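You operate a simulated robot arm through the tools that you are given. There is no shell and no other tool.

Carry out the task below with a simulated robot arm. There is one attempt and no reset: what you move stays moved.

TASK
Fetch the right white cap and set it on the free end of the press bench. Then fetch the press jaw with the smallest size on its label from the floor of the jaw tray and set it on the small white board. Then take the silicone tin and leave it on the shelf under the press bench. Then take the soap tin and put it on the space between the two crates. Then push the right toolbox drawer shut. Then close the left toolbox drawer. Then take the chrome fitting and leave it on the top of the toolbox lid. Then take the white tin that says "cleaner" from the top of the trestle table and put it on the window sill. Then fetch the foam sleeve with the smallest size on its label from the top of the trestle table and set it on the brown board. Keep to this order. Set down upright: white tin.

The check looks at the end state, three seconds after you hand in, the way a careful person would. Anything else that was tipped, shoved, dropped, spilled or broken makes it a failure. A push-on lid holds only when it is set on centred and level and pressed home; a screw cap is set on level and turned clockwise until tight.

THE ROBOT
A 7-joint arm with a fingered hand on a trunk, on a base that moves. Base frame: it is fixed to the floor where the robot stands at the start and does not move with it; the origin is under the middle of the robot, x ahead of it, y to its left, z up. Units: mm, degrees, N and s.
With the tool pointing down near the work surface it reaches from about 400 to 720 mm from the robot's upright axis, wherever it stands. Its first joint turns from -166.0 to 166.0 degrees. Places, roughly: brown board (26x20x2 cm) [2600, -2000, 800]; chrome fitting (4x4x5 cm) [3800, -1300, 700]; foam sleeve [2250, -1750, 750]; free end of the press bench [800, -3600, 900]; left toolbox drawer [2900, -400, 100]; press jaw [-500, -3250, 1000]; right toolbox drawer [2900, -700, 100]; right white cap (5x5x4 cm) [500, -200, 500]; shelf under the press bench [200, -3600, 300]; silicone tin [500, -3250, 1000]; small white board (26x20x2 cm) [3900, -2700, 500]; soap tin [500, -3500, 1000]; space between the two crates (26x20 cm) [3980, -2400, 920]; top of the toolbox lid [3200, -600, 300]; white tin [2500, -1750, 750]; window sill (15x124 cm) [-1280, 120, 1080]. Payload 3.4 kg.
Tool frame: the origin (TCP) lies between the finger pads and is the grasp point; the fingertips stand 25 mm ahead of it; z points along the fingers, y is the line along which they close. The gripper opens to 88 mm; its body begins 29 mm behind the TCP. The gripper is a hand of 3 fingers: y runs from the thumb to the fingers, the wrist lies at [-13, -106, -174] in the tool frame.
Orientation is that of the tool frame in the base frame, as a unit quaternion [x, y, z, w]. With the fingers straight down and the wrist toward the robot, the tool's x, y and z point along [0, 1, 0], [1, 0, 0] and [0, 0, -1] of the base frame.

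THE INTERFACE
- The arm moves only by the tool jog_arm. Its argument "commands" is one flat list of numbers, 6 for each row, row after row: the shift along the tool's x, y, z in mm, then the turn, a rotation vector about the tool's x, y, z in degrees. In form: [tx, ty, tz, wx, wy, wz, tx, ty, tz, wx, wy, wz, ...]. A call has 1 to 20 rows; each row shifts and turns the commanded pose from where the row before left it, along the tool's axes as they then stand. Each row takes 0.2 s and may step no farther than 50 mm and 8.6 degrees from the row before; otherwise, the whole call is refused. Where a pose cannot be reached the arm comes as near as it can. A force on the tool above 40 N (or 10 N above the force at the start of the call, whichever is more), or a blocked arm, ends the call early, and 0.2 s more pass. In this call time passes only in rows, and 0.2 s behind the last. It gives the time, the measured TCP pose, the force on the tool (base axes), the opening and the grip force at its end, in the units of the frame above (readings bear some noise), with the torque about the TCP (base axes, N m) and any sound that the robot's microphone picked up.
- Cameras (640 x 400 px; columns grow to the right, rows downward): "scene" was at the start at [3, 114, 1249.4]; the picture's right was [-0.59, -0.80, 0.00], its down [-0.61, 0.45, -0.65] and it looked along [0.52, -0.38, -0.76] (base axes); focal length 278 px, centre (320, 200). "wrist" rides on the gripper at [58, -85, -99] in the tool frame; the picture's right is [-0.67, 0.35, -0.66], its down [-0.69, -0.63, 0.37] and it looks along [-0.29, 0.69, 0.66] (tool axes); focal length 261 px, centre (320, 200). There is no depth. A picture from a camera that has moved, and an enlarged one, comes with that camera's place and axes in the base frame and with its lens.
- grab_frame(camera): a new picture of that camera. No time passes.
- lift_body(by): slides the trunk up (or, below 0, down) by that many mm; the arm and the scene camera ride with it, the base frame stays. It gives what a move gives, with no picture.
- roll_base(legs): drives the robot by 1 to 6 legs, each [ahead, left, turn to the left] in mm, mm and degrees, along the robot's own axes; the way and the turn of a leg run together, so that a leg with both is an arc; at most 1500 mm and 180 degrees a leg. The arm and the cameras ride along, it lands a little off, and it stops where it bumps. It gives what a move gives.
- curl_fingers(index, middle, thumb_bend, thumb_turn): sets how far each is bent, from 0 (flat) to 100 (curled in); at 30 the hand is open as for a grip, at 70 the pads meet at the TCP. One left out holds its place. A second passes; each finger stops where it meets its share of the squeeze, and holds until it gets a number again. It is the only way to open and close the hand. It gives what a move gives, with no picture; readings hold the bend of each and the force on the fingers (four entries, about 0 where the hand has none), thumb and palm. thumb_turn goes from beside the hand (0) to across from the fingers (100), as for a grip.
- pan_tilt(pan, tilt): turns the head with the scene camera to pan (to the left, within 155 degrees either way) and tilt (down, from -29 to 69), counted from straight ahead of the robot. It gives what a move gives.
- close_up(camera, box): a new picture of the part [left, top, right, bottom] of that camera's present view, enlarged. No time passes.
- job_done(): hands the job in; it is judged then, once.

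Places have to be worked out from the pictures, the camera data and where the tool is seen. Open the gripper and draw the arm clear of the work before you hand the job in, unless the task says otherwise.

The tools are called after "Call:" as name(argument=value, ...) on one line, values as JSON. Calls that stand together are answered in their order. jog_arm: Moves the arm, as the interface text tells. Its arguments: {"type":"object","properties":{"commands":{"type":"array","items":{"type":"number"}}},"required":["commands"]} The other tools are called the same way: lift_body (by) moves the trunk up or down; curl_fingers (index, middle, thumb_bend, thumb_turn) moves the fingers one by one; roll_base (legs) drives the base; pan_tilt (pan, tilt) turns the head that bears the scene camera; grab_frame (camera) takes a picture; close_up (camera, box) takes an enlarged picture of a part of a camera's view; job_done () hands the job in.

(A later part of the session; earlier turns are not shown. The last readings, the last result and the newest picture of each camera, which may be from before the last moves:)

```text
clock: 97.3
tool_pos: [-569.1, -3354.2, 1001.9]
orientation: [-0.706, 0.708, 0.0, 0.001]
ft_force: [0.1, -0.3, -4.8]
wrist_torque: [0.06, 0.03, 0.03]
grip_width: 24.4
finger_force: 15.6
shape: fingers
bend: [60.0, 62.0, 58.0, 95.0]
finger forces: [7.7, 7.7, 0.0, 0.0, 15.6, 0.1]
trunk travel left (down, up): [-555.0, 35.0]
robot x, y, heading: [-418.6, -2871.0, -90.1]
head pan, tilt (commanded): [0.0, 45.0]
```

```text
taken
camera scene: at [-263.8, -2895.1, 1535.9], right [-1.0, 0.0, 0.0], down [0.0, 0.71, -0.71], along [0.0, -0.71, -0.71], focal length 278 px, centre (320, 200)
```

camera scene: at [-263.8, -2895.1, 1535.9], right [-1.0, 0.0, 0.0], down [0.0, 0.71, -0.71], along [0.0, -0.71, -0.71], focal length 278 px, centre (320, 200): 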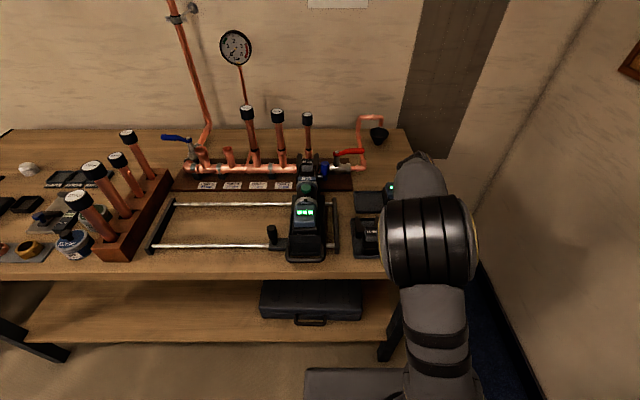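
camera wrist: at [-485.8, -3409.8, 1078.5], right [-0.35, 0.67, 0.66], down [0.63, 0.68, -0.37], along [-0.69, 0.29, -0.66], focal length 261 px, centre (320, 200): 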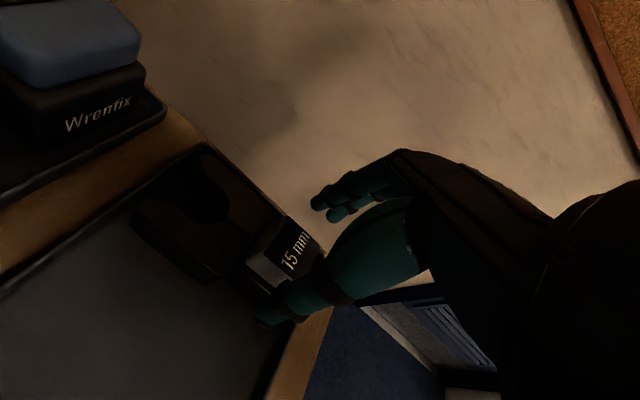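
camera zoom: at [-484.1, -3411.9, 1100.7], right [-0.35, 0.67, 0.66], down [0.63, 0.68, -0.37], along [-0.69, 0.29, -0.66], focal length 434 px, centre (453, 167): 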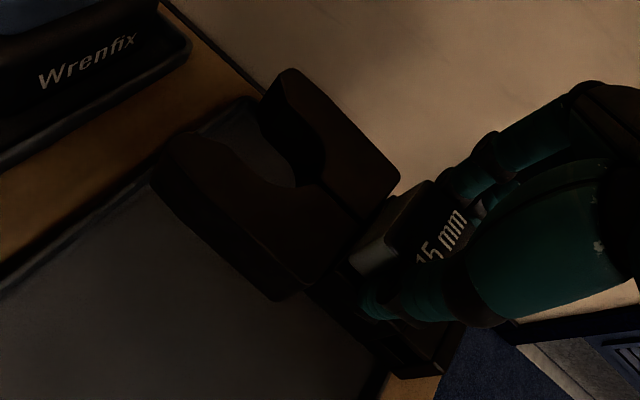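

The jaw is held (about 4.8 N weight). I firm the grip, lift clear, retract, and back away from the bench.

Call:
curl_fingers(index=90, middle=90, thumb_bend=90)

Call:
jog_arm(commands=[0, 0, -30, 0, 0, 0, 0, 0, -30, 0, 0, 0, -40, 0, -10, 0, 0, 0, -40, 0, 0, 0, 0, 0, -40, 0, 0, 0, 0, 0, -40, 0, 0, 0, 0, 0])

Call:
roll_base(legs=[[-150, 0, 0]])

Call:
close_up(camera="wrist", box=[100, 100, 380, 340])

Call:
grab_frame(camera="scene")

```text
clock: 98.3
tool_pos: [-568.8, -3355.1, 1000.3]
orientation: [-0.706, 0.708, 0.0, 0.001]
ft_force: [0.3, 0.3, -5.5]
wrist_torque: [0.07, -0.01, 0.03]
grip_width: 24.6
finger_force: 18.4
shape: fingers
bend: [61.0, 64.0, 57.0, 94.0]
finger forces: [9.7, 9.1, 0.0, 0.0, 18.8, 0.0]
trunk travel left (down, up): [-555.0, 35.0]
robot x, y, heading: [-428.9, -2873.7, -90.2]
head pan, tilt (commanded): [0.0, 45.0]
```

```text
clock: 99.7
tool_pos: [-567.2, -3192.4, 1069.3]
orientation: [-0.706, 0.708, 0.001, -0.001]
ft_force: [-0.3, 0.4, -5.1]
wrist_torque: [0.08, 0.04, -0.03]
grip_width: 24.6
finger_force: 18.7
shape: fingers
bend: [61.0, 64.0, 57.0, 94.0]
finger forces: [9.6, 9.3, 0.0, 0.0, 18.8, 0.0]
trunk travel left (down, up): [-555.0, 35.0]
robot x, y, heading: [-423.1, -2874.9, -90.3]
head pan, tilt (commanded): [0.0, 45.0]
```

```text
clock: 101.1
tool_pos: [-567.8, -3043.7, 1070.4]
orientation: [-0.707, 0.708, -0.001, 0.0]
ft_force: [0.1, 0.0, -5.6]
wrist_torque: [0.01, 0.03, -0.03]
grip_width: 24.3
finger_force: 18.8
shape: fingers
bend: [61.0, 64.0, 57.0, 94.0]
finger forces: [9.6, 9.2, 0.0, 0.0, 18.7, 0.0]
trunk travel left (down, up): [-555.0, 35.0]
robot x, y, heading: [-424.0, -2726.4, -90.2]
head pan, tilt (commanded): [0.0, 45.0]
```

```text
1.67 times, centred on (240, 220) of wrist
camera zoom: at [-482.7, -3101.3, 1169.7], right [-0.35, 0.67, 0.66], down [0.63, 0.68, -0.37], along [-0.69, 0.29, -0.66], focal length 434 px, centre (453, 167)
```

zoom: 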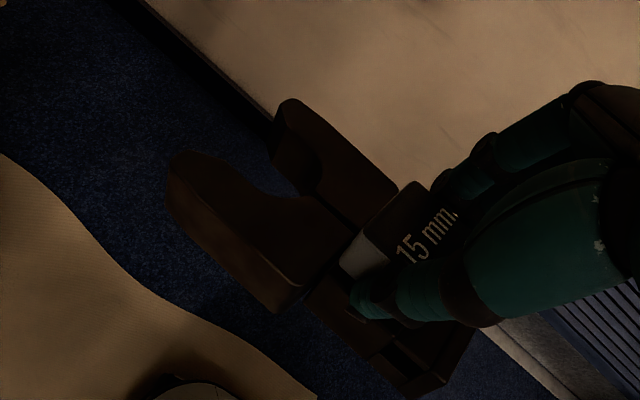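

```text
taken
camera scene: at [-263.3, -2743.3, 1535.9], right [-1.0, 0.0, 0.0], down [0.0, 0.71, -0.71], along [0.0, -0.71, -0.71], focal length 278 px, centre (320, 200)
```

scene: 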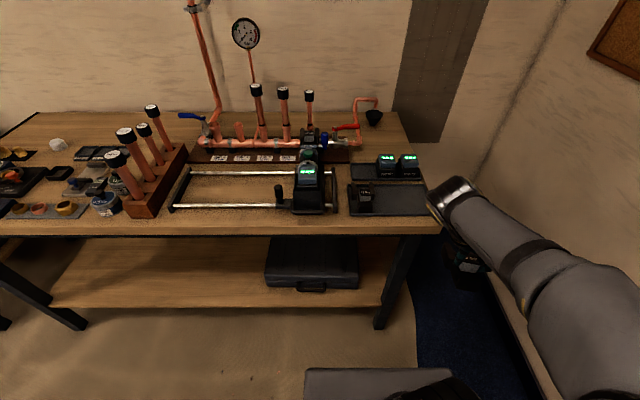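

The jaw is secure. I turn left 90° to face the shelving (+x) and look along the aisle.

Call:
roll_base(legs=[[0, 0, 90]])

Call:
pan_tilt(pan=0, tilt=25)

Call:
grab_frame(camera="scene")

```text
clock: 105.2
tool_pos: [-103.5, -2874.1, 1068.7]
orientation: [1.0, -0.009, 0.0, 0.0]
ft_force: [0.1, 0.2, -6.2]
wrist_torque: [-0.02, 0.07, 0.03]
grip_width: 24.1
finger_force: 19.0
shape: fingers
bend: [61.0, 64.0, 57.0, 94.0]
finger forces: [9.5, 9.1, 0.0, 0.0, 18.6, 0.1]
trunk travel left (down, up): [-555.0, 35.0]
robot x, y, heading: [-424.0, -2728.4, -1.1]
head pan, tilt (commanded): [0.0, 45.0]
```

```text
clock: 106.1
tool_pos: [-103.9, -2874.1, 1068.8]
orientation: [1.0, -0.008, 0.0, 0.0]
ft_force: [-0.7, -0.2, -5.3]
wrist_torque: [-0.04, 0.06, 0.0]
grip_width: 24.4
finger_force: 18.5
shape: fingers
bend: [61.0, 64.0, 57.0, 94.0]
finger forces: [9.4, 9.1, 0.1, 0.0, 18.5, 0.0]
trunk travel left (down, up): [-555.0, 35.0]
robot x, y, heading: [-424.3, -2723.5, -1.1]
head pan, tilt (commanded): [0.0, 25.0]
```

```text
taken
camera scene: at [-386.0, -2565.2, 1566.4], right [-0.02, -1.0, 0.0], down [-0.42, 0.01, -0.91], along [0.91, -0.02, -0.42], focal length 278 px, centre (320, 200)
```

scene: 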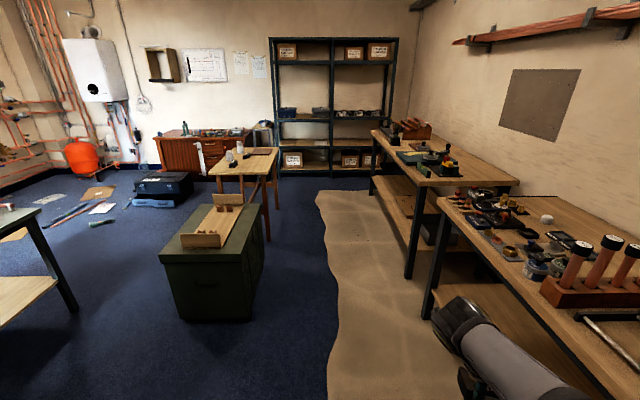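

The aisle between the green trunk (y≳-2110) and the benches (y≲-3249) is about 1.1 m wide. I straighten and drive along it toward the shelving.

Call:
roll_base(legs=[[0, 0, 1.1], [1500, 0, 0], [1400, 0, 0]])

Call:
grab_frame(camera="scene")

Call:
close_up(camera="wrist", box=[100, 100, 380, 340])

```text
clock: 120.5
tool_pos: [2806.7, -2874.6, 1069.5]
orientation: [1.0, 0.001, -0.001, 0.0]
ft_force: [0.5, -0.3, -5.2]
wrist_torque: [-0.04, 0.07, 0.02]
grip_width: 24.4
finger_force: 18.7
shape: fingers
bend: [61.0, 64.0, 57.0, 94.0]
finger forces: [9.5, 9.2, 0.1, 0.1, 18.5, 0.0]
trunk travel left (down, up): [-555.0, 35.0]
robot x, y, heading: [2484.0, -2730.6, 0.1]
head pan, tilt (commanded): [0.0, 25.0]
```

```text
taken
camera scene: at [2518.7, -2570.9, 1566.5], right [0.0, -1.0, 0.0], down [-0.42, 0.0, -0.91], along [0.91, 0.0, -0.42], focal length 278 px, centre (320, 200)
```

scene: 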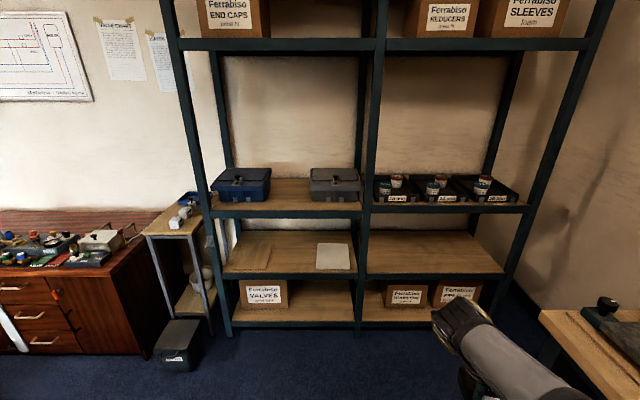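

```text
1.67 times, centred on (240, 220) of wrist
camera zoom: at [2864.1, -2789.2, 1169.2], right [-0.67, -0.35, 0.66], down [-0.69, 0.63, -0.37], along [-0.28, -0.69, -0.66], focal length 434 px, centre (453, 167)
```

zoom: 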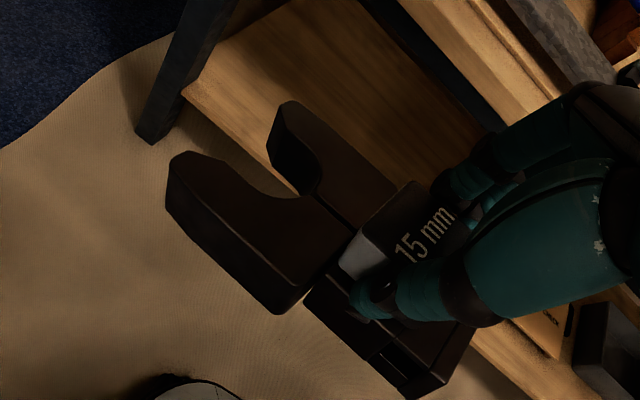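

The small white board lies on the shelf at about [3967, -2653, ~515], under an upper shelf at ~z 880. I turn the hand back so the wrist faces the robot, and lower the trunk so the forearm can enter nearly level.

Call:
jog_arm(commands=[0, 0, 0, 0, 0, -8.5, 0, 0, 0, 0, 0, -8.5, 0, 0, 0, 0, 0, -8.5, 0, 0, 0, 0, 0, -8.5, 0, 0, 0, 0, 0, -8.5, 0, 0, 0, 0, 0, -8.5, 0, 0, 0, 0, 0, -8.5, 0, 0, 0, 0, 0, -8.5, 0, 0, 0, 0, 0, -8.5, 0, 0, 0, 0, 0, -8.5, 0, 0, 0, 0, 0, -5.0])

Call:
lift_body(by=-520)

Call:
grab_frame(camera="scene")

Call:
close_up(camera="scene", box=[200, 100, 440, 250])

```text
clock: 122.9
tool_pos: [2806.3, -2873.1, 1067.4]
orientation: [0.706, 0.708, -0.007, -0.004]
ft_force: [-0.7, 0.2, -5.6]
wrist_torque: [-0.06, -0.04, 0.01]
grip_width: 24.3
finger_force: 18.7
shape: fingers
bend: [61.0, 64.0, 57.0, 94.0]
finger forces: [9.5, 9.4, 0.0, 0.0, 18.6, 0.0]
trunk travel left (down, up): [-555.0, 35.0]
robot x, y, heading: [2486.2, -2732.3, 0.2]
head pan, tilt (commanded): [0.0, 25.0]
```

```text
refused: -520 is not a number from -400 to 400
```

```text
taken
camera scene: at [2518.5, -2571.0, 1568.0], right [0.0, -1.0, 0.0], down [-0.42, 0.0, -0.91], along [0.91, 0.0, -0.42], focal length 278 px, centre (320, 200)
```

scene: 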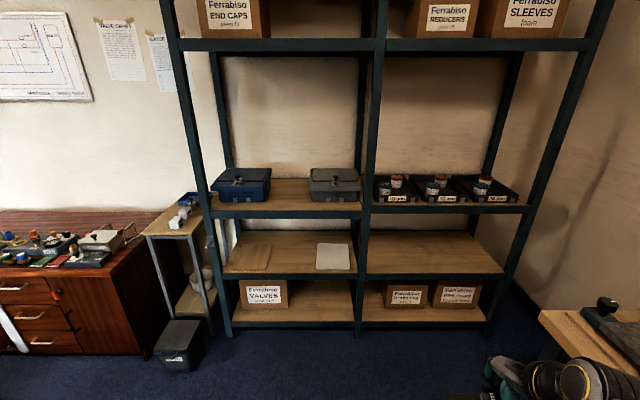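

```text
2.67 times, centred on (320, 175) of scene
camera zoom: at [2518.5, -2571.0, 1568.0], right [0.0, -1.0, 0.0], down [-0.42, 0.0, -0.91], along [0.91, 0.0, -0.42], focal length 742 px, centre (320, 267)
```

zoom: 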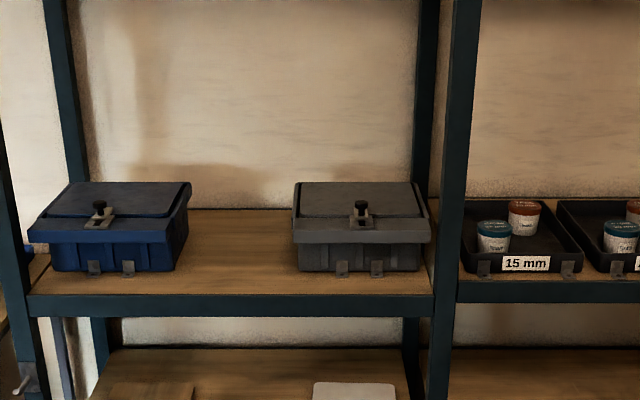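

Trunk travel per call is limited; I lower in two steps, shift left to line up, and look from the lower height.

Call:
lift_body(by=-300)

Call:
lift_body(by=-220)

Call:
roll_base(legs=[[300, 130, 0]])

Call:
grab_frame(camera="scene")

Call:
grab_frame(camera="wrist")

```text
clock: 125.9
tool_pos: [2803.9, -2876.2, 748.4]
orientation: [0.704, 0.708, -0.045, -0.025]
ft_force: [0.4, -1.0, -5.9]
wrist_torque: [-0.02, -0.05, -0.04]
grip_width: 24.1
finger_force: 18.6
shape: fingers
bend: [61.0, 64.0, 57.0, 94.0]
finger forces: [9.7, 9.5, 0.0, 0.1, 18.5, 0.1]
trunk travel left (down, up): [-255.0, 335.0]
robot x, y, heading: [2489.5, -2728.4, 0.2]
head pan, tilt (commanded): [0.0, 25.0]
```

```text
clock: 128.2
tool_pos: [2806.8, -2873.6, 525.8]
orientation: [0.703, 0.709, -0.048, -0.028]
ft_force: [-0.4, -0.6, -5.8]
wrist_torque: [-0.05, -0.06, -0.03]
grip_width: 23.8
finger_force: 19.0
shape: fingers
bend: [61.0, 64.0, 57.0, 94.0]
finger forces: [9.9, 9.4, 0.1, 0.0, 18.6, 0.0]
trunk travel left (down, up): [-35.0, 555.0]
robot x, y, heading: [2486.6, -2731.0, -0.0]
head pan, tilt (commanded): [0.0, 25.0]
```

```text
clock: 130.4
tool_pos: [3112.7, -2742.6, 525.4]
orientation: [0.704, 0.708, -0.047, -0.027]
ft_force: [-0.3, 0.6, -6.0]
wrist_torque: [-0.01, -0.06, 0.0]
grip_width: 24.2
finger_force: 18.9
shape: fingers
bend: [61.0, 64.0, 57.0, 94.0]
finger forces: [10.0, 9.4, 0.1, 0.1, 18.5, 0.1]
trunk travel left (down, up): [-35.0, 555.0]
robot x, y, heading: [2790.5, -2594.8, -0.1]
head pan, tilt (commanded): [0.0, 25.0]
```

```text
taken
camera scene: at [2831.5, -2438.4, 1045.7], right [0.0, -1.0, 0.0], down [-0.43, 0.0, -0.9], along [0.9, 0.0, -0.43], focal length 278 px, centre (320, 200)
```

scene: 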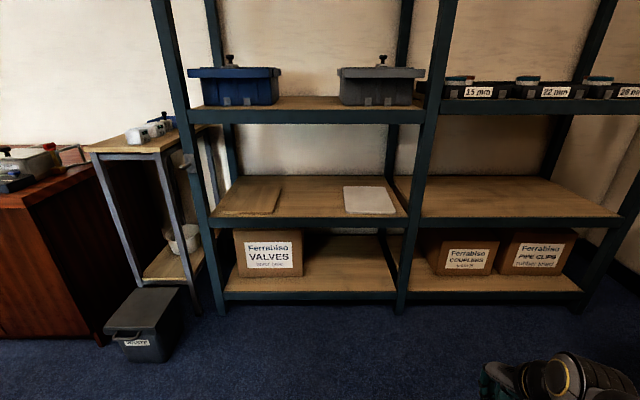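

```text
taken
camera wrist: at [3037.8, -2681.4, 632.2], right [0.42, -0.65, 0.63], down [-0.66, -0.7, -0.28], along [0.62, -0.3, -0.72], focal length 261 px, centre (320, 200)
```

wrist: 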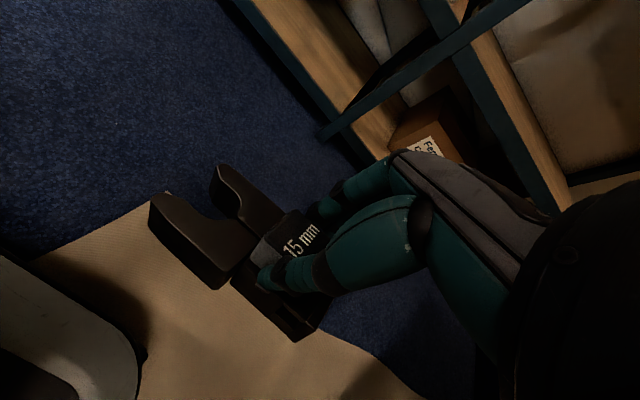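

Board centre ≈[3965, -2651], 26 cm deep along x. I raise the hand to about z 620, shift it left in front of the board, then drive closer.

Call:
jog_arm(commands=[0, 0, -40, 0, 0, 0, 0, 0, -40, 0, 0, 0, 25, 10, -10, 0, 0, 0, 25, 10, 0, 0, 0, 0, 25, 10, 0, 0, 0, 0])

Call:
grab_frame(camera="scene")

```text
clock: 131.6
tool_pos: [3148.4, -2666.5, 612.0]
orientation: [0.706, 0.707, -0.043, -0.025]
ft_force: [0.1, -0.2, -6.0]
wrist_torque: [-0.09, -0.05, 0.0]
grip_width: 24.2
finger_force: 18.4
shape: fingers
bend: [61.0, 64.0, 57.0, 94.0]
finger forces: [9.8, 9.2, 0.1, 0.1, 18.3, 0.0]
trunk travel left (down, up): [-35.0, 555.0]
robot x, y, heading: [2790.7, -2598.8, -0.2]
head pan, tilt (commanded): [0.0, 25.0]
```

```text
taken
camera scene: at [2823.8, -2439.5, 1046.5], right [0.0, -1.0, 0.0], down [-0.42, 0.0, -0.91], along [0.91, 0.0, -0.42], focal length 278 px, centre (320, 200)
```

scene: 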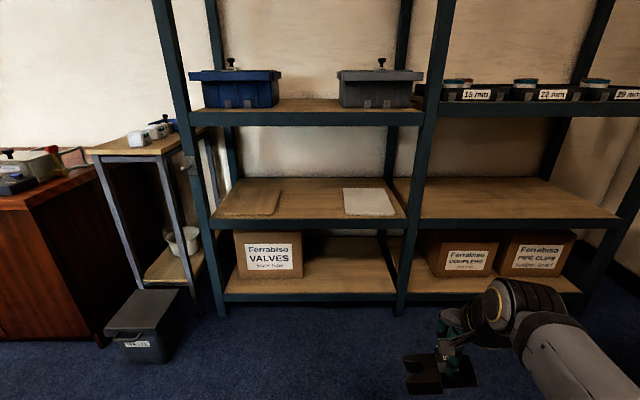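

The hand has picked up a ~5.5° tilt from the cramped posture; I'll level it once the arm is extended more. I drive 380 mm closer, then extend 130 mm and level the tool.

Call:
roll_base(legs=[[380, 0, 0]])

Call:
jog_arm(commands=[0, 40, -3, -2, 0.5, 0, 0, 40, -2, -2, 0.5, 0, 0, 40, -1, -1.5, 0.46, 0])

Call:
grab_frame(camera="scene")

Call:
grab_frame(camera="wrist")

```text
clock: 134.0
tool_pos: [3523.3, -2666.3, 611.9]
orientation: [0.704, 0.708, -0.044, -0.024]
ft_force: [0.3, 0.6, -6.1]
wrist_torque: [-0.03, -0.08, 0.0]
grip_width: 24.4
finger_force: 19.1
shape: fingers
bend: [61.0, 64.0, 57.0, 94.0]
finger forces: [9.8, 9.0, 0.0, 0.0, 18.2, 0.0]
trunk travel left (down, up): [-35.0, 555.0]
robot x, y, heading: [3165.8, -2601.9, -0.0]
head pan, tilt (commanded): [0.0, 25.0]
```

```text
clock: 134.8
tool_pos: [3644.4, -2663.5, 609.5]
orientation: [0.705, 0.709, -0.001, 0.0]
ft_force: [-0.4, -0.2, -5.0]
wrist_torque: [-0.11, -0.03, 0.01]
grip_width: 24.4
finger_force: 18.3
shape: fingers
bend: [61.0, 64.0, 57.0, 94.0]
finger forces: [9.6, 9.0, 0.1, 0.1, 18.5, 0.0]
trunk travel left (down, up): [-35.0, 555.0]
robot x, y, heading: [3165.0, -2599.0, 0.1]
head pan, tilt (commanded): [0.0, 25.0]
```

```text
taken
camera scene: at [3199.0, -2440.3, 1046.5], right [0.0, -1.0, 0.0], down [-0.42, 0.0, -0.91], along [0.91, 0.0, -0.42], focal length 278 px, centre (320, 200)
```

scene: 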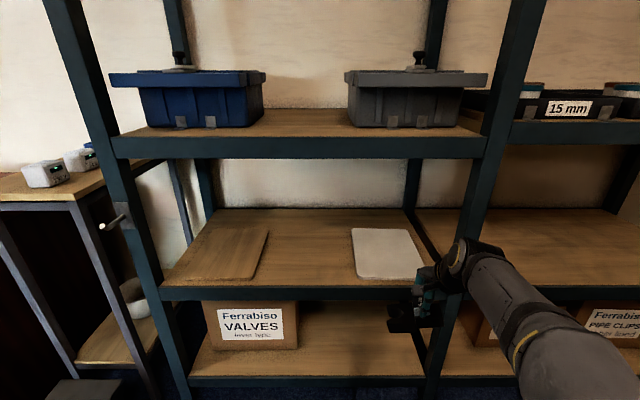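

```text
taken
camera wrist: at [3558.8, -2606.2, 709.0], right [0.35, -0.67, 0.66], down [-0.63, -0.69, -0.36], along [0.7, -0.28, -0.66], focal length 261 px, centre (320, 200)
```

wrist: 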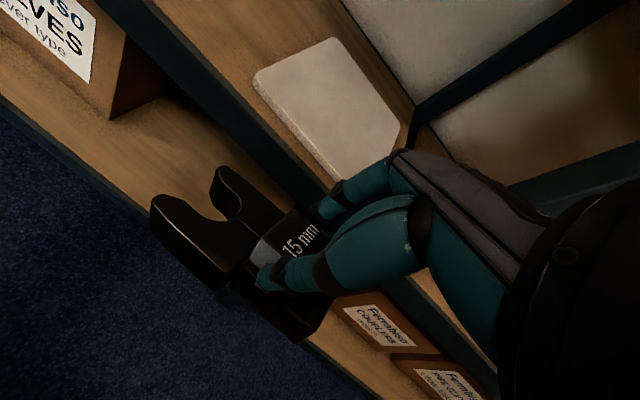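

The tool is level again at z≈610. I zoom in to determine the shelf edge and board heights precisely.

Call:
close_up(camera="scene", box=[320, 200, 480, 340])

Call:
close_up(camera="wrist", box=[120, 20, 420, 350])

```text
2.86 times, centred on (400, 270) of scene
camera zoom: at [3199.0, -2440.3, 1046.5], right [0.0, -1.0, 0.0], down [-0.42, 0.0, -0.91], along [0.91, 0.0, -0.42], focal length 795 px, centre (91, 0)
```

zoom: 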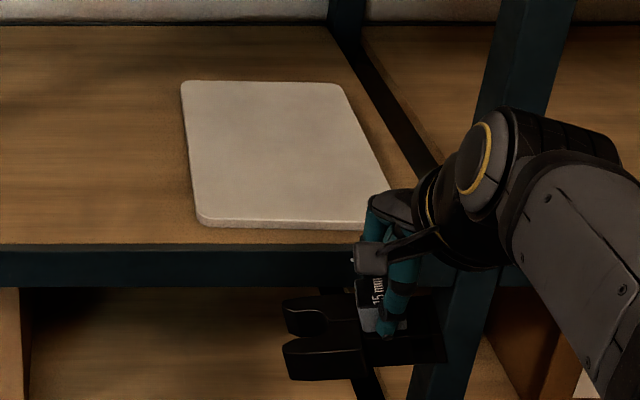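

```text
1.21 times, centred on (270, 185) of wrist
camera zoom: at [3558.8, -2606.2, 709.0], right [0.35, -0.67, 0.66], down [-0.63, -0.69, -0.36], along [0.7, -0.28, -0.66], focal length 316 px, centre (381, 218)
```

zoom: 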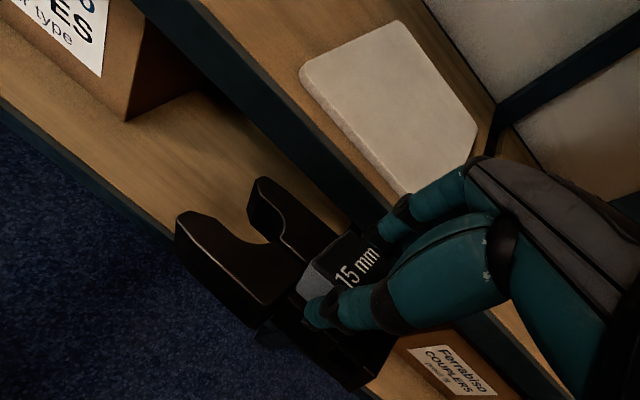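

The board's top solves to z≈531, spanning x 3801–4062, centre [3932, -2650]; the upper beam underside is z≈873. I raise 8 mm, drive 75 mm closer, and extend in over the board.

Call:
jog_arm(commands=[0, 0, -8, 0, 0, 0])

Call:
roll_base(legs=[[75, 0, 0]])

Call:
jog_arm(commands=[0, 35, 0, 0, 0, 0, 0, 35, 0, 0, 0, 0])

Call:
grab_frame(camera="scene")

Call:
grab_frame(camera="wrist")

```text
clock: 135.2
tool_pos: [3644.4, -2665.4, 616.3]
orientation: [0.705, 0.71, -0.002, 0.0]
ft_force: [0.1, -0.2, -6.3]
wrist_torque: [-0.04, -0.02, 0.01]
grip_width: 24.4
finger_force: 19.0
shape: fingers
bend: [61.0, 64.0, 57.0, 94.0]
finger forces: [9.6, 9.2, 0.0, 0.1, 18.5, 0.1]
trunk travel left (down, up): [-35.0, 555.0]
robot x, y, heading: [3167.2, -2603.1, -0.1]
head pan, tilt (commanded): [0.0, 25.0]
```

```text
clock: 136.2
tool_pos: [3717.7, -2663.2, 616.9]
orientation: [0.705, 0.71, -0.002, 0.0]
ft_force: [0.3, -0.1, -5.8]
wrist_torque: [-0.05, -0.06, -0.03]
grip_width: 24.4
finger_force: 18.9
shape: fingers
bend: [61.0, 64.0, 57.0, 94.0]
finger forces: [9.6, 9.2, 0.0, 0.0, 18.5, 0.0]
trunk travel left (down, up): [-35.0, 555.0]
robot x, y, heading: [3241.3, -2601.4, 0.1]
head pan, tilt (commanded): [0.0, 25.0]
```

```text
clock: 136.8
tool_pos: [3790.9, -2663.4, 617.5]
orientation: [0.704, 0.71, -0.001, 0.0]
ft_force: [0.2, 0.0, -5.2]
wrist_torque: [-0.04, -0.03, 0.02]
grip_width: 24.5
finger_force: 18.9
shape: fingers
bend: [61.0, 64.0, 57.0, 94.0]
finger forces: [9.5, 9.2, 0.1, 0.0, 18.5, 0.1]
trunk travel left (down, up): [-35.0, 555.0]
robot x, y, heading: [3241.0, -2598.2, -0.2]
head pan, tilt (commanded): [0.0, 25.0]
```

```text
taken
camera scene: at [3273.2, -2440.3, 1046.5], right [0.0, -1.0, 0.0], down [-0.42, 0.0, -0.91], along [0.91, 0.0, -0.42], focal length 278 px, centre (320, 200)
```

scene: 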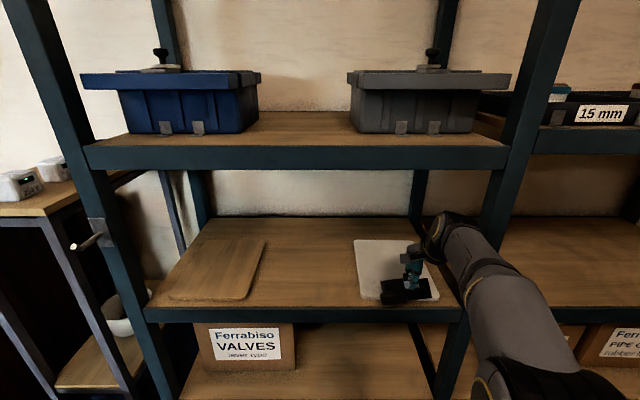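

```text
taken
camera wrist: at [3705.1, -2604.3, 717.3], right [0.36, -0.67, 0.66], down [-0.63, -0.69, -0.36], along [0.69, -0.28, -0.66], focal length 261 px, centre (320, 200)
```

wrist: 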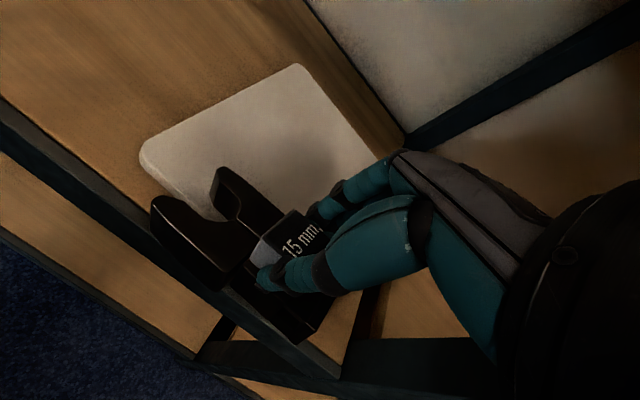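

The hand is inside the shelf window with good clearance. I extend another 140 mm in two halves.

Call:
jog_arm(commands=[0, 35, 0, 0, 0, 0, 0, 35, 0, 0, 0, 0])

Call:
grab_frame(camera="scene")

Call:
jog_arm(commands=[0, 35, 0, 0, 0, 0, 0, 33, 0, 0, 0, 0])

Call:
grab_frame(camera="scene")

Call:
grab_frame(camera="wrist")

```text
clock: 137.4
tool_pos: [3861.0, -2663.2, 619.3]
orientation: [0.705, 0.709, -0.002, -0.001]
ft_force: [0.6, -0.6, -4.8]
wrist_torque: [-0.05, -0.07, 0.0]
grip_width: 24.3
finger_force: 18.8
shape: fingers
bend: [61.0, 64.0, 57.0, 94.0]
finger forces: [9.5, 9.1, 0.0, 0.0, 18.4, 0.0]
trunk travel left (down, up): [-35.0, 555.0]
robot x, y, heading: [3243.2, -2600.0, -0.0]
head pan, tilt (commanded): [0.0, 25.0]
```

```text
taken
camera scene: at [3273.2, -2440.3, 1046.5], right [0.0, -1.0, 0.0], down [-0.42, 0.0, -0.91], along [0.91, 0.0, -0.42], focal length 278 px, centre (320, 200)
```

scene: 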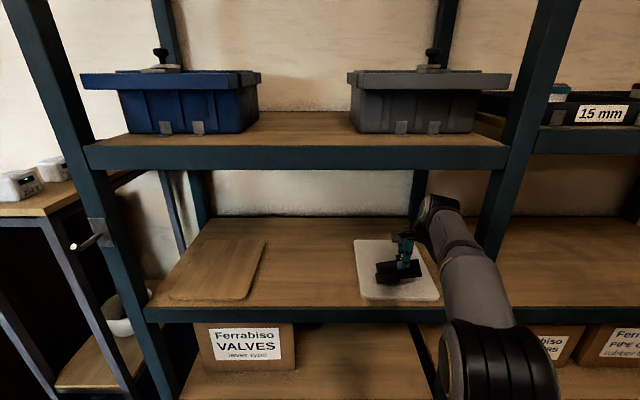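

```text
clock: 138.0
tool_pos: [3924.2, -2662.3, 617.9]
orientation: [0.704, 0.71, -0.002, -0.002]
ft_force: [-0.9, -0.1, -4.8]
wrist_torque: [-0.08, -0.05, -0.01]
grip_width: 24.2
finger_force: 17.8
shape: fingers
bend: [61.0, 64.0, 57.0, 94.0]
finger forces: [9.4, 9.1, 0.0, 0.1, 18.2, 0.0]
trunk travel left (down, up): [-35.0, 555.0]
robot x, y, heading: [3240.6, -2600.5, -0.2]
head pan, tilt (commanded): [0.0, 25.0]
```

```text
taken
camera scene: at [3273.0, -2440.2, 1046.5], right [0.0, -1.0, 0.0], down [-0.42, 0.0, -0.91], along [0.91, 0.0, -0.42], focal length 278 px, centre (320, 200)
```

scene: 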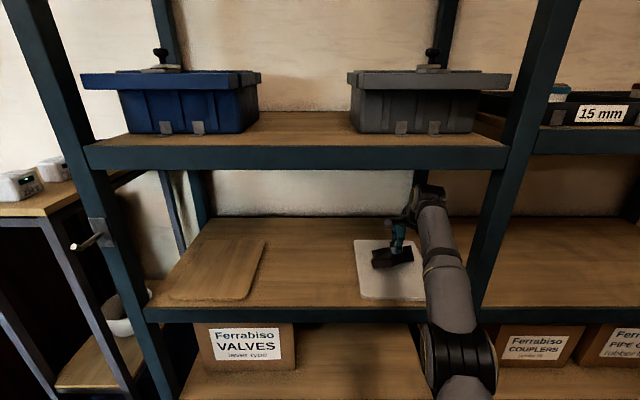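

```text
taken
camera wrist: at [3840.1, -2604.5, 717.7], right [0.36, -0.67, 0.65], down [-0.63, -0.69, -0.36], along [0.69, -0.28, -0.66], focal length 261 px, centre (320, 200)
```

wrist: 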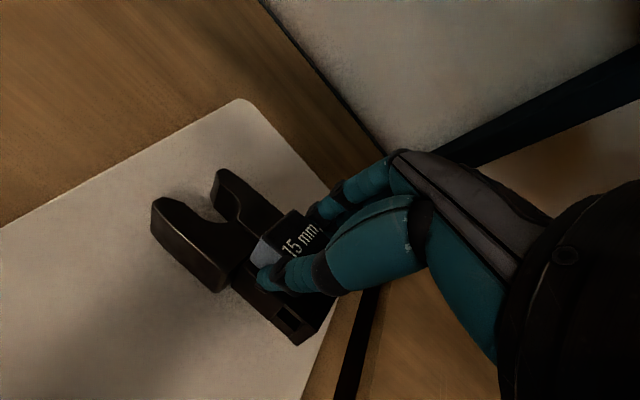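

The jaw hovers over the board. I lower toward the expected contact near TCP z≈589.

Call:
jog_arm(commands=[0, 0, 8, 0, 0, 0, 0, 0, 7, 0, 0, 0, 0, 0, 4, 0, 0, 0])

Call:
jog_arm(commands=[0, 0, 2, 0, 0, 0, 0, 0, 2, 0, 0, 0])

```text
clock: 138.8
tool_pos: [3925.9, -2663.3, 597.9]
orientation: [0.705, 0.709, -0.001, 0.0]
ft_force: [-0.6, -1.8, -2.3]
wrist_torque: [0.12, -0.16, -0.01]
grip_width: 23.9
finger_force: 19.3
shape: fingers
bend: [61.0, 65.0, 57.0, 94.0]
finger forces: [11.6, 7.8, 0.0, 0.0, 19.4, 0.0]
trunk travel left (down, up): [-35.0, 555.0]
robot x, y, heading: [3243.7, -2599.3, 0.3]
head pan, tilt (commanded): [0.0, 25.0]
```

```text
clock: 139.4
tool_pos: [3925.3, -2663.3, 595.3]
orientation: [0.705, 0.709, -0.001, 0.0]
ft_force: [-0.9, -0.6, -1.9]
wrist_torque: [0.09, -0.15, -0.01]
grip_width: 24.1
finger_force: 19.1
shape: fingers
bend: [61.0, 65.0, 57.0, 93.0]
finger forces: [11.7, 7.8, 0.1, 0.0, 19.4, 0.0]
trunk travel left (down, up): [-35.0, 555.0]
robot x, y, heading: [3236.9, -2601.9, 0.3]
head pan, tilt (commanded): [0.0, 25.0]
```

The fork end has touched first (weight partly carried). I continue down gently to let the jaw settle flat.

Call:
jog_arm(commands=[0, 0, 2, 0, 0, 0, 0, 0, 2, 0, 0, 0])

Call:
close_up(camera="wrist", box=[100, 120, 380, 360])

Call:
close_up(camera="scene", box=[330, 200, 470, 310])

```text
clock: 140.0
tool_pos: [3926.4, -2662.5, 590.8]
orientation: [0.705, 0.709, -0.001, -0.001]
ft_force: [-0.9, -0.7, 0.2]
wrist_torque: [0.11, -0.16, 0.0]
grip_width: 23.9
finger_force: 19.1
shape: fingers
bend: [61.0, 65.0, 57.0, 93.0]
finger forces: [11.8, 7.6, 0.0, 0.1, 19.4, 0.1]
trunk travel left (down, up): [-35.0, 555.0]
robot x, y, heading: [3242.9, -2599.8, 0.1]
head pan, tilt (commanded): [0.0, 25.0]
```

```text
1.67 times, centred on (240, 240) of wrist
camera zoom: at [3840.6, -2604.5, 690.5], right [0.36, -0.67, 0.66], down [-0.63, -0.69, -0.36], along [0.69, -0.28, -0.66], focal length 434 px, centre (453, 133)
```

zoom: 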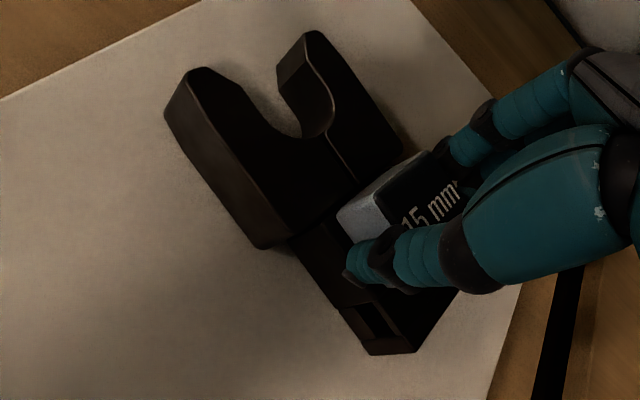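

```text
3.64 times, centred on (400, 255) of scene
camera zoom: at [3273.1, -2440.4, 1046.5], right [0.0, -1.0, 0.0], down [-0.42, 0.0, -0.91], along [0.91, 0.0, -0.42], focal length 1012 px, centre (29, 0)
```

zoom: 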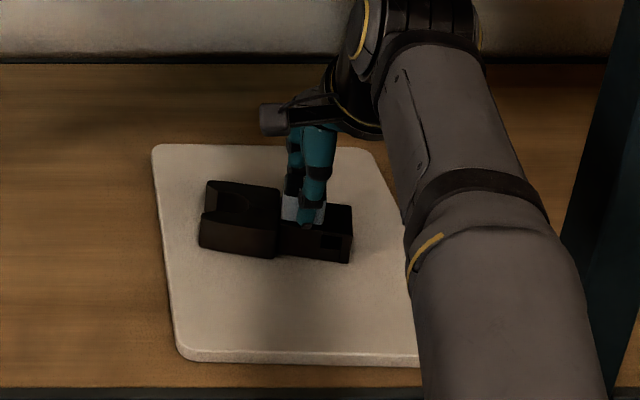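

It looks nearly flat. I press down slightly more until a clear net support force.

Call:
jog_arm(commands=[0, 0, 1.5, 0, 0, 0, 0, 0, 1.5, 0, 0, 0])

```text
clock: 140.6
tool_pos: [3925.1, -2663.0, 590.4]
orientation: [0.705, 0.71, 0.0, 0.001]
ft_force: [-1.9, -0.4, 6.1]
wrist_torque: [0.13, -0.14, 0.02]
grip_width: 24.3
finger_force: 20.9
shape: fingers
bend: [61.0, 65.0, 57.0, 93.0]
finger forces: [11.9, 8.1, 0.1, 0.1, 21.0, 0.0]
trunk travel left (down, up): [-35.0, 555.0]
robot x, y, heading: [3241.5, -2597.2, 0.3]
head pan, tilt (commanded): [0.0, 25.0]
```

The jaw is seated on the board. I open the fingers in stages.

Call:
curl_fingers(index=56, middle=58, thumb_bend=54)

Call:
curl_fingers(index=40, middle=40, thumb_bend=38)

Call:
jog_arm(commands=[0, 0, -10, 0, 0, 0, 0, 0, -25, 0, 0, 0])

Call:
close_up(camera="wrist", box=[100, 120, 380, 360])

Call:
close_up(camera="scene", box=[330, 200, 470, 310])

```text
clock: 141.6
tool_pos: [3926.2, -2662.7, 587.2]
orientation: [0.704, 0.71, -0.002, 0.0]
ft_force: [-0.1, 0.4, -0.8]
wrist_torque: [0.03, 0.01, -0.02]
grip_width: 32.4
finger_force: 0.8
shape: fingers
bend: [56.0, 57.0, 53.0, 97.0]
finger forces: [0.1, 0.0, 0.0, 0.0, 1.5, 0.0]
trunk travel left (down, up): [-35.0, 555.0]
robot x, y, heading: [3239.3, -2601.5, 0.0]
head pan, tilt (commanded): [0.0, 25.0]
```

```text
clock: 142.6
tool_pos: [3925.6, -2661.3, 587.8]
orientation: [0.705, 0.71, 0.0, 0.0]
ft_force: [0.0, 0.9, -0.3]
wrist_torque: [0.01, 0.01, 0.01]
grip_width: 65.3
finger_force: 0.2
shape: fingers
bend: [40.0, 40.0, 38.0, 97.0]
finger forces: [0.0, 0.0, 0.0, 0.1, 0.0, 0.1]
trunk travel left (down, up): [-35.0, 555.0]
robot x, y, heading: [3240.8, -2599.6, -0.2]
head pan, tilt (commanded): [0.0, 25.0]
```

```text
clock: 143.2
tool_pos: [3924.6, -2664.5, 622.9]
orientation: [0.704, 0.71, 0.0, 0.0]
ft_force: [-0.3, 0.4, 0.3]
wrist_torque: [-0.04, 0.0, 0.0]
grip_width: 65.2
finger_force: 0.1
shape: fingers
bend: [40.0, 40.0, 38.0, 97.0]
finger forces: [0.0, 0.0, 0.0, 0.0, 0.0, 0.0]
trunk travel left (down, up): [-35.0, 555.0]
robot x, y, heading: [3242.2, -2598.2, 0.1]
head pan, tilt (commanded): [0.0, 25.0]
```

```text
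1.67 times, centred on (240, 240) of wrist
camera zoom: at [3839.3, -2604.6, 722.6], right [0.35, -0.67, 0.66], down [-0.62, -0.69, -0.36], along [0.7, -0.28, -0.66], focal length 434 px, centre (453, 133)
```

zoom: 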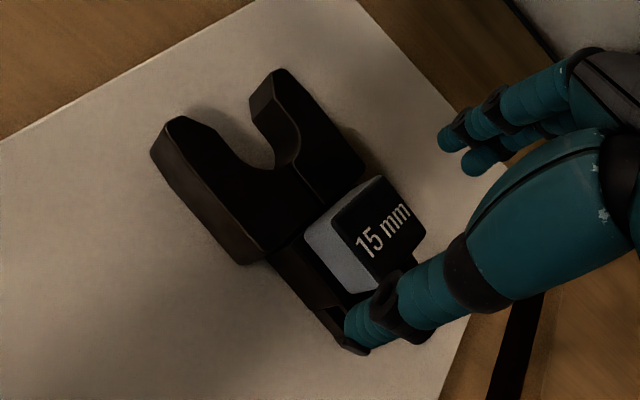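

```text
3.64 times, centred on (400, 255) of scene
camera zoom: at [3272.9, -2440.2, 1046.5], right [0.0, -1.0, 0.0], down [-0.42, 0.0, -0.91], along [0.91, 0.0, -0.42], focal length 1012 px, centre (29, 0)
```

zoom: 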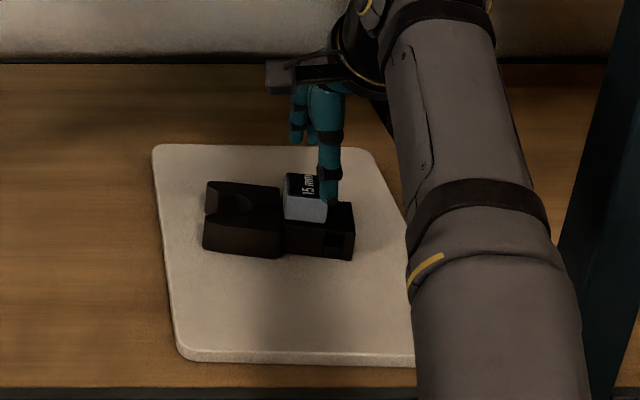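

The jaw rests flat on the white board. I rise a bit more and withdraw the hand from the shelf.

Call:
jog_arm(commands=[0, 0, -10, 0, 0, 0, 0, -45, 0, 0, 0, 0, 0, -45, 0, 0, 0, 0, 0, -45, 0, 0, 0, 0, 0, -45, 0, 0, 0, 0, 0, -45, 0, 0, 0, 0, 0, -45, 0, 0, 0, 0])

Call:
roll_base(legs=[[-700, -120, 0]])

Call:
lift_body(by=400)

Call:
grab_frame(camera="scene")

```text
clock: 144.8
tool_pos: [3649.0, -2665.7, 633.6]
orientation: [0.704, 0.71, -0.002, 0.0]
ft_force: [0.4, -0.3, -0.3]
wrist_torque: [-0.01, 0.04, 0.01]
grip_width: 65.1
finger_force: 0.0
shape: fingers
bend: [40.0, 40.0, 38.0, 97.0]
finger forces: [0.0, 0.0, 0.0, 0.0, 0.0, 0.0]
out of reach, approached as far as the arm can: row 1
trunk travel left (down, up): [-35.0, 555.0]
robot x, y, heading: [3240.3, -2598.2, 0.2]
head pan, tilt (commanded): [0.0, 25.0]
```

```text
clock: 148.7
tool_pos: [2953.2, -2784.3, 633.9]
orientation: [0.705, 0.71, -0.001, 0.0]
ft_force: [0.0, 0.1, -0.5]
wrist_torque: [0.01, 0.01, -0.01]
grip_width: 65.7
finger_force: 0.0
shape: fingers
bend: [40.0, 40.0, 38.0, 97.0]
finger forces: [0.0, 0.1, 0.0, 0.0, 0.0, 0.0]
trunk travel left (down, up): [-35.0, 555.0]
robot x, y, heading: [2543.7, -2717.7, 0.3]
head pan, tilt (commanded): [0.0, 25.0]
```

```text
clock: 152.5
tool_pos: [2953.5, -2783.7, 1033.6]
orientation: [0.704, 0.71, -0.001, 0.0]
ft_force: [0.0, -0.2, 1.1]
wrist_torque: [0.0, 0.0, 0.02]
grip_width: 65.5
finger_force: 0.0
shape: fingers
bend: [40.0, 40.0, 38.0, 97.0]
finger forces: [0.1, 0.0, 0.0, 0.0, 0.0, 0.1]
trunk travel left (down, up): [-435.0, 155.0]
robot x, y, heading: [2540.9, -2715.5, 0.1]
head pan, tilt (commanded): [0.0, 25.0]
```

```text
taken
camera scene: at [2577.0, -2559.2, 1446.4], right [0.0, -1.0, 0.0], down [-0.42, 0.0, -0.91], along [0.91, 0.0, -0.42], focal length 278 px, centre (320, 200)
```

scene: 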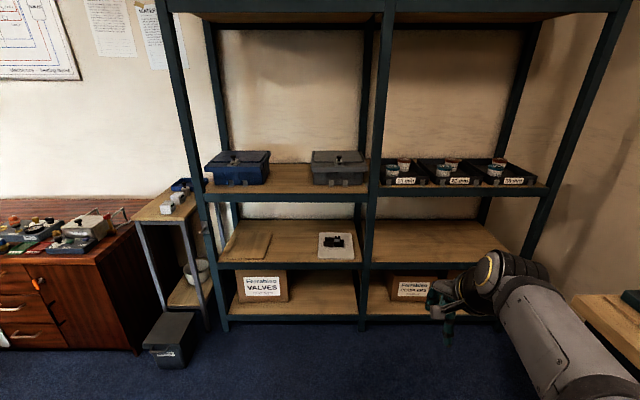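

I drive back along the aisle to the press bench and turn to face it at the tins.

Call:
roll_base(legs=[[-1300, 0, 0], [-830, 0, 0], [0, 0, -90]])

Call:
pan_tilt(pan=0, tilt=45)

Call:
grab_frame(camera="scene")

Call:
grab_frame(camera="wrist")

```text
clock: 166.8
tool_pos: [358.1, -3125.5, 1034.0]
orientation: [1.0, 0.008, 0.0, -0.002]
ft_force: [0.2, -0.4, -0.2]
wrist_torque: [-0.03, -0.01, 0.02]
grip_width: 65.2
finger_force: 0.3
shape: fingers
bend: [40.0, 40.0, 38.0, 97.0]
finger forces: [0.0, 0.0, 0.1, 0.0, 0.1, 0.0]
trunk travel left (down, up): [-435.0, 155.0]
robot x, y, heading: [421.3, -2713.7, -89.6]
head pan, tilt (commanded): [0.0, 25.0]
```

```text
clock: 167.7
tool_pos: [358.2, -3123.6, 1034.2]
orientation: [1.0, 0.008, -0.001, -0.002]
ft_force: [0.4, 0.0, 0.2]
wrist_torque: [-0.01, -0.05, -0.01]
grip_width: 65.2
finger_force: 0.1
shape: fingers
bend: [40.0, 40.0, 38.0, 97.0]
finger forces: [0.0, 0.1, 0.0, 0.1, 0.0, 0.0]
trunk travel left (down, up): [-435.0, 155.0]
robot x, y, heading: [423.4, -2715.3, -89.5]
head pan, tilt (commanded): [0.0, 45.0]
```

```text
taken
camera scene: at [579.3, -2733.0, 1416.0], right [-1.0, -0.01, 0.0], down [-0.01, 0.71, -0.71], along [0.01, -0.71, -0.71], focal length 278 px, centre (320, 200)
```

scene: 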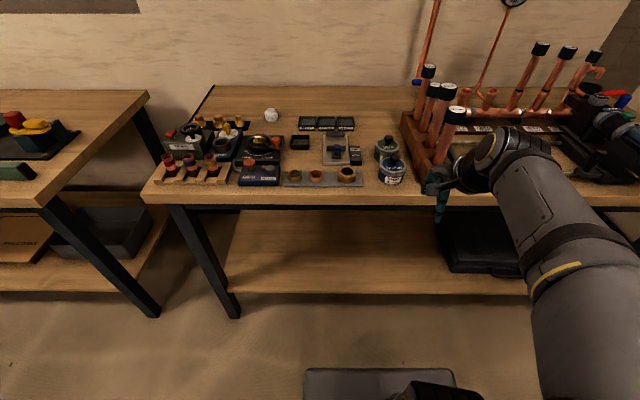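

```text
taken
camera wrist: at [414.6, -3038.6, 1133.8], right [-0.66, -0.36, 0.66], down [-0.7, 0.62, -0.36], along [-0.28, -0.7, -0.66], focal length 261 px, centre (320, 200)
```

wrist: 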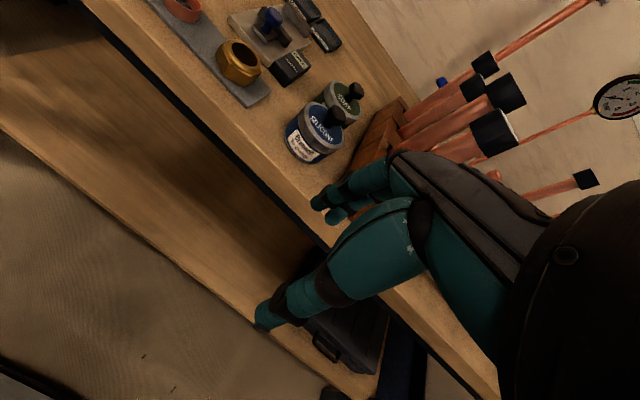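

The cap still stands at the back of the bench. I zoom in on the two tins.

Call:
close_up(camera="scene", box=[330, 100, 470, 200])

Call:
close_up(camera="wrist", box=[220, 40, 460, 220])

```text
4.00 times, centred on (400, 150) of scene
camera zoom: at [579.3, -2733.0, 1416.0], right [-1.0, -0.01, 0.0], down [-0.01, 0.71, -0.71], along [0.01, -0.71, -0.71], focal length 1113 px, centre (0, 400)
```

zoom: 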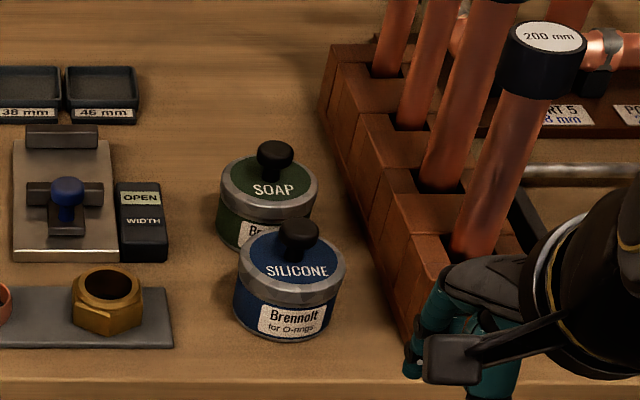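

```text
2.22 times, centred on (340, 130) of wrist
camera zoom: at [414.6, -3038.6, 1133.8], right [-0.66, -0.36, 0.66], down [-0.7, 0.62, -0.36], along [-0.28, -0.7, -0.66], focal length 579 px, centre (276, 356)
```

zoom: 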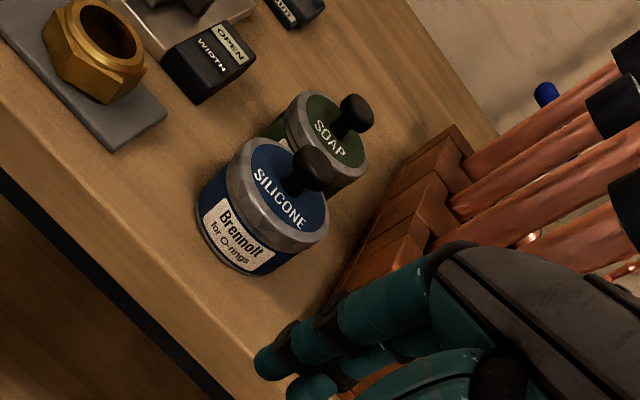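

Both tins have a black knob on the lid (knob top z≈973, ~22 mm wide). The silicone tin's axis is about [388, -3336]. I pre-shape the hand to ~45 mm and move above that knob.

Call:
curl_fingers(index=47, middle=47, thumb_bend=47)

Call:
jog_arm(commands=[5.3, 42.5, 0, 0, 0, 0, 5.3, 42.5, 0, 0, 0, 0, 5.3, 42.5, 0, 0, 0, 0, 5.3, 42.5, 0, 0, 0, 0, 5.3, 42.5, 0, 0, 0, 0, 0, 0, 12, 0, 0, 0])

Call:
grab_frame(camera="wrist")

Call:
close_up(camera="scene", box=[330, 100, 470, 200])

```text
clock: 168.7
tool_pos: [358.6, -3124.2, 1034.4]
orientation: [1.0, 0.008, -0.001, -0.001]
ft_force: [0.0, 0.1, -0.9]
wrist_torque: [0.01, -0.01, -0.01]
grip_width: 49.2
finger_force: 0.0
shape: fingers
bend: [47.0, 47.0, 47.0, 97.0]
finger forces: [0.0, 0.0, 0.1, 0.1, 0.0, 0.1]
trunk travel left (down, up): [-435.0, 155.0]
robot x, y, heading: [420.0, -2715.2, -89.6]
head pan, tilt (commanded): [0.0, 45.0]
```

```text
clock: 170.1
tool_pos: [387.7, -3335.2, 1021.3]
orientation: [1.0, 0.009, -0.001, -0.002]
ft_force: [0.3, -0.2, 0.3]
wrist_torque: [-0.01, 0.02, -0.06]
grip_width: 48.6
finger_force: 0.0
shape: fingers
bend: [47.0, 47.0, 47.0, 97.0]
finger forces: [0.0, 0.0, 0.0, 0.0, 0.0, 0.0]
trunk travel left (down, up): [-435.0, 155.0]
robot x, y, heading: [419.5, -2711.2, -89.5]
head pan, tilt (commanded): [0.0, 45.0]
```

```text
taken
camera wrist: at [444.6, -3249.2, 1121.1], right [-0.66, -0.36, 0.66], down [-0.7, 0.62, -0.36], along [-0.28, -0.7, -0.66], focal length 261 px, centre (320, 200)
```

wrist: 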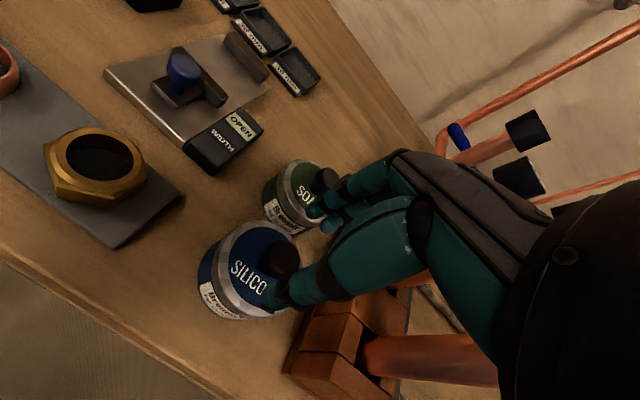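

```text
4.00 times, centred on (400, 150) of scene
camera zoom: at [579.4, -2733.3, 1415.9], right [-1.0, -0.01, 0.0], down [-0.01, 0.71, -0.71], along [0.01, -0.71, -0.71], focal length 1113 px, centre (0, 400)
```

zoom: 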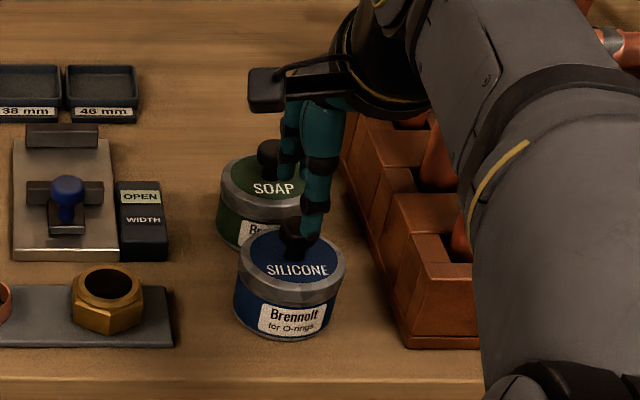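

Call:
close_up(camera="wrist", box=[180, 140, 380, 340])

```text
2.00 times, centred on (280, 240) of wrist
camera zoom: at [444.6, -3249.2, 1121.1], right [-0.66, -0.36, 0.66], down [-0.7, 0.62, -0.36], along [-0.28, -0.7, -0.66], focal length 521 px, centre (400, 120)
```

zoom: 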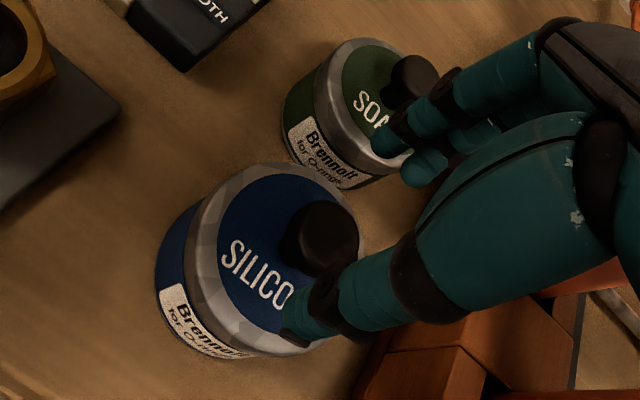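

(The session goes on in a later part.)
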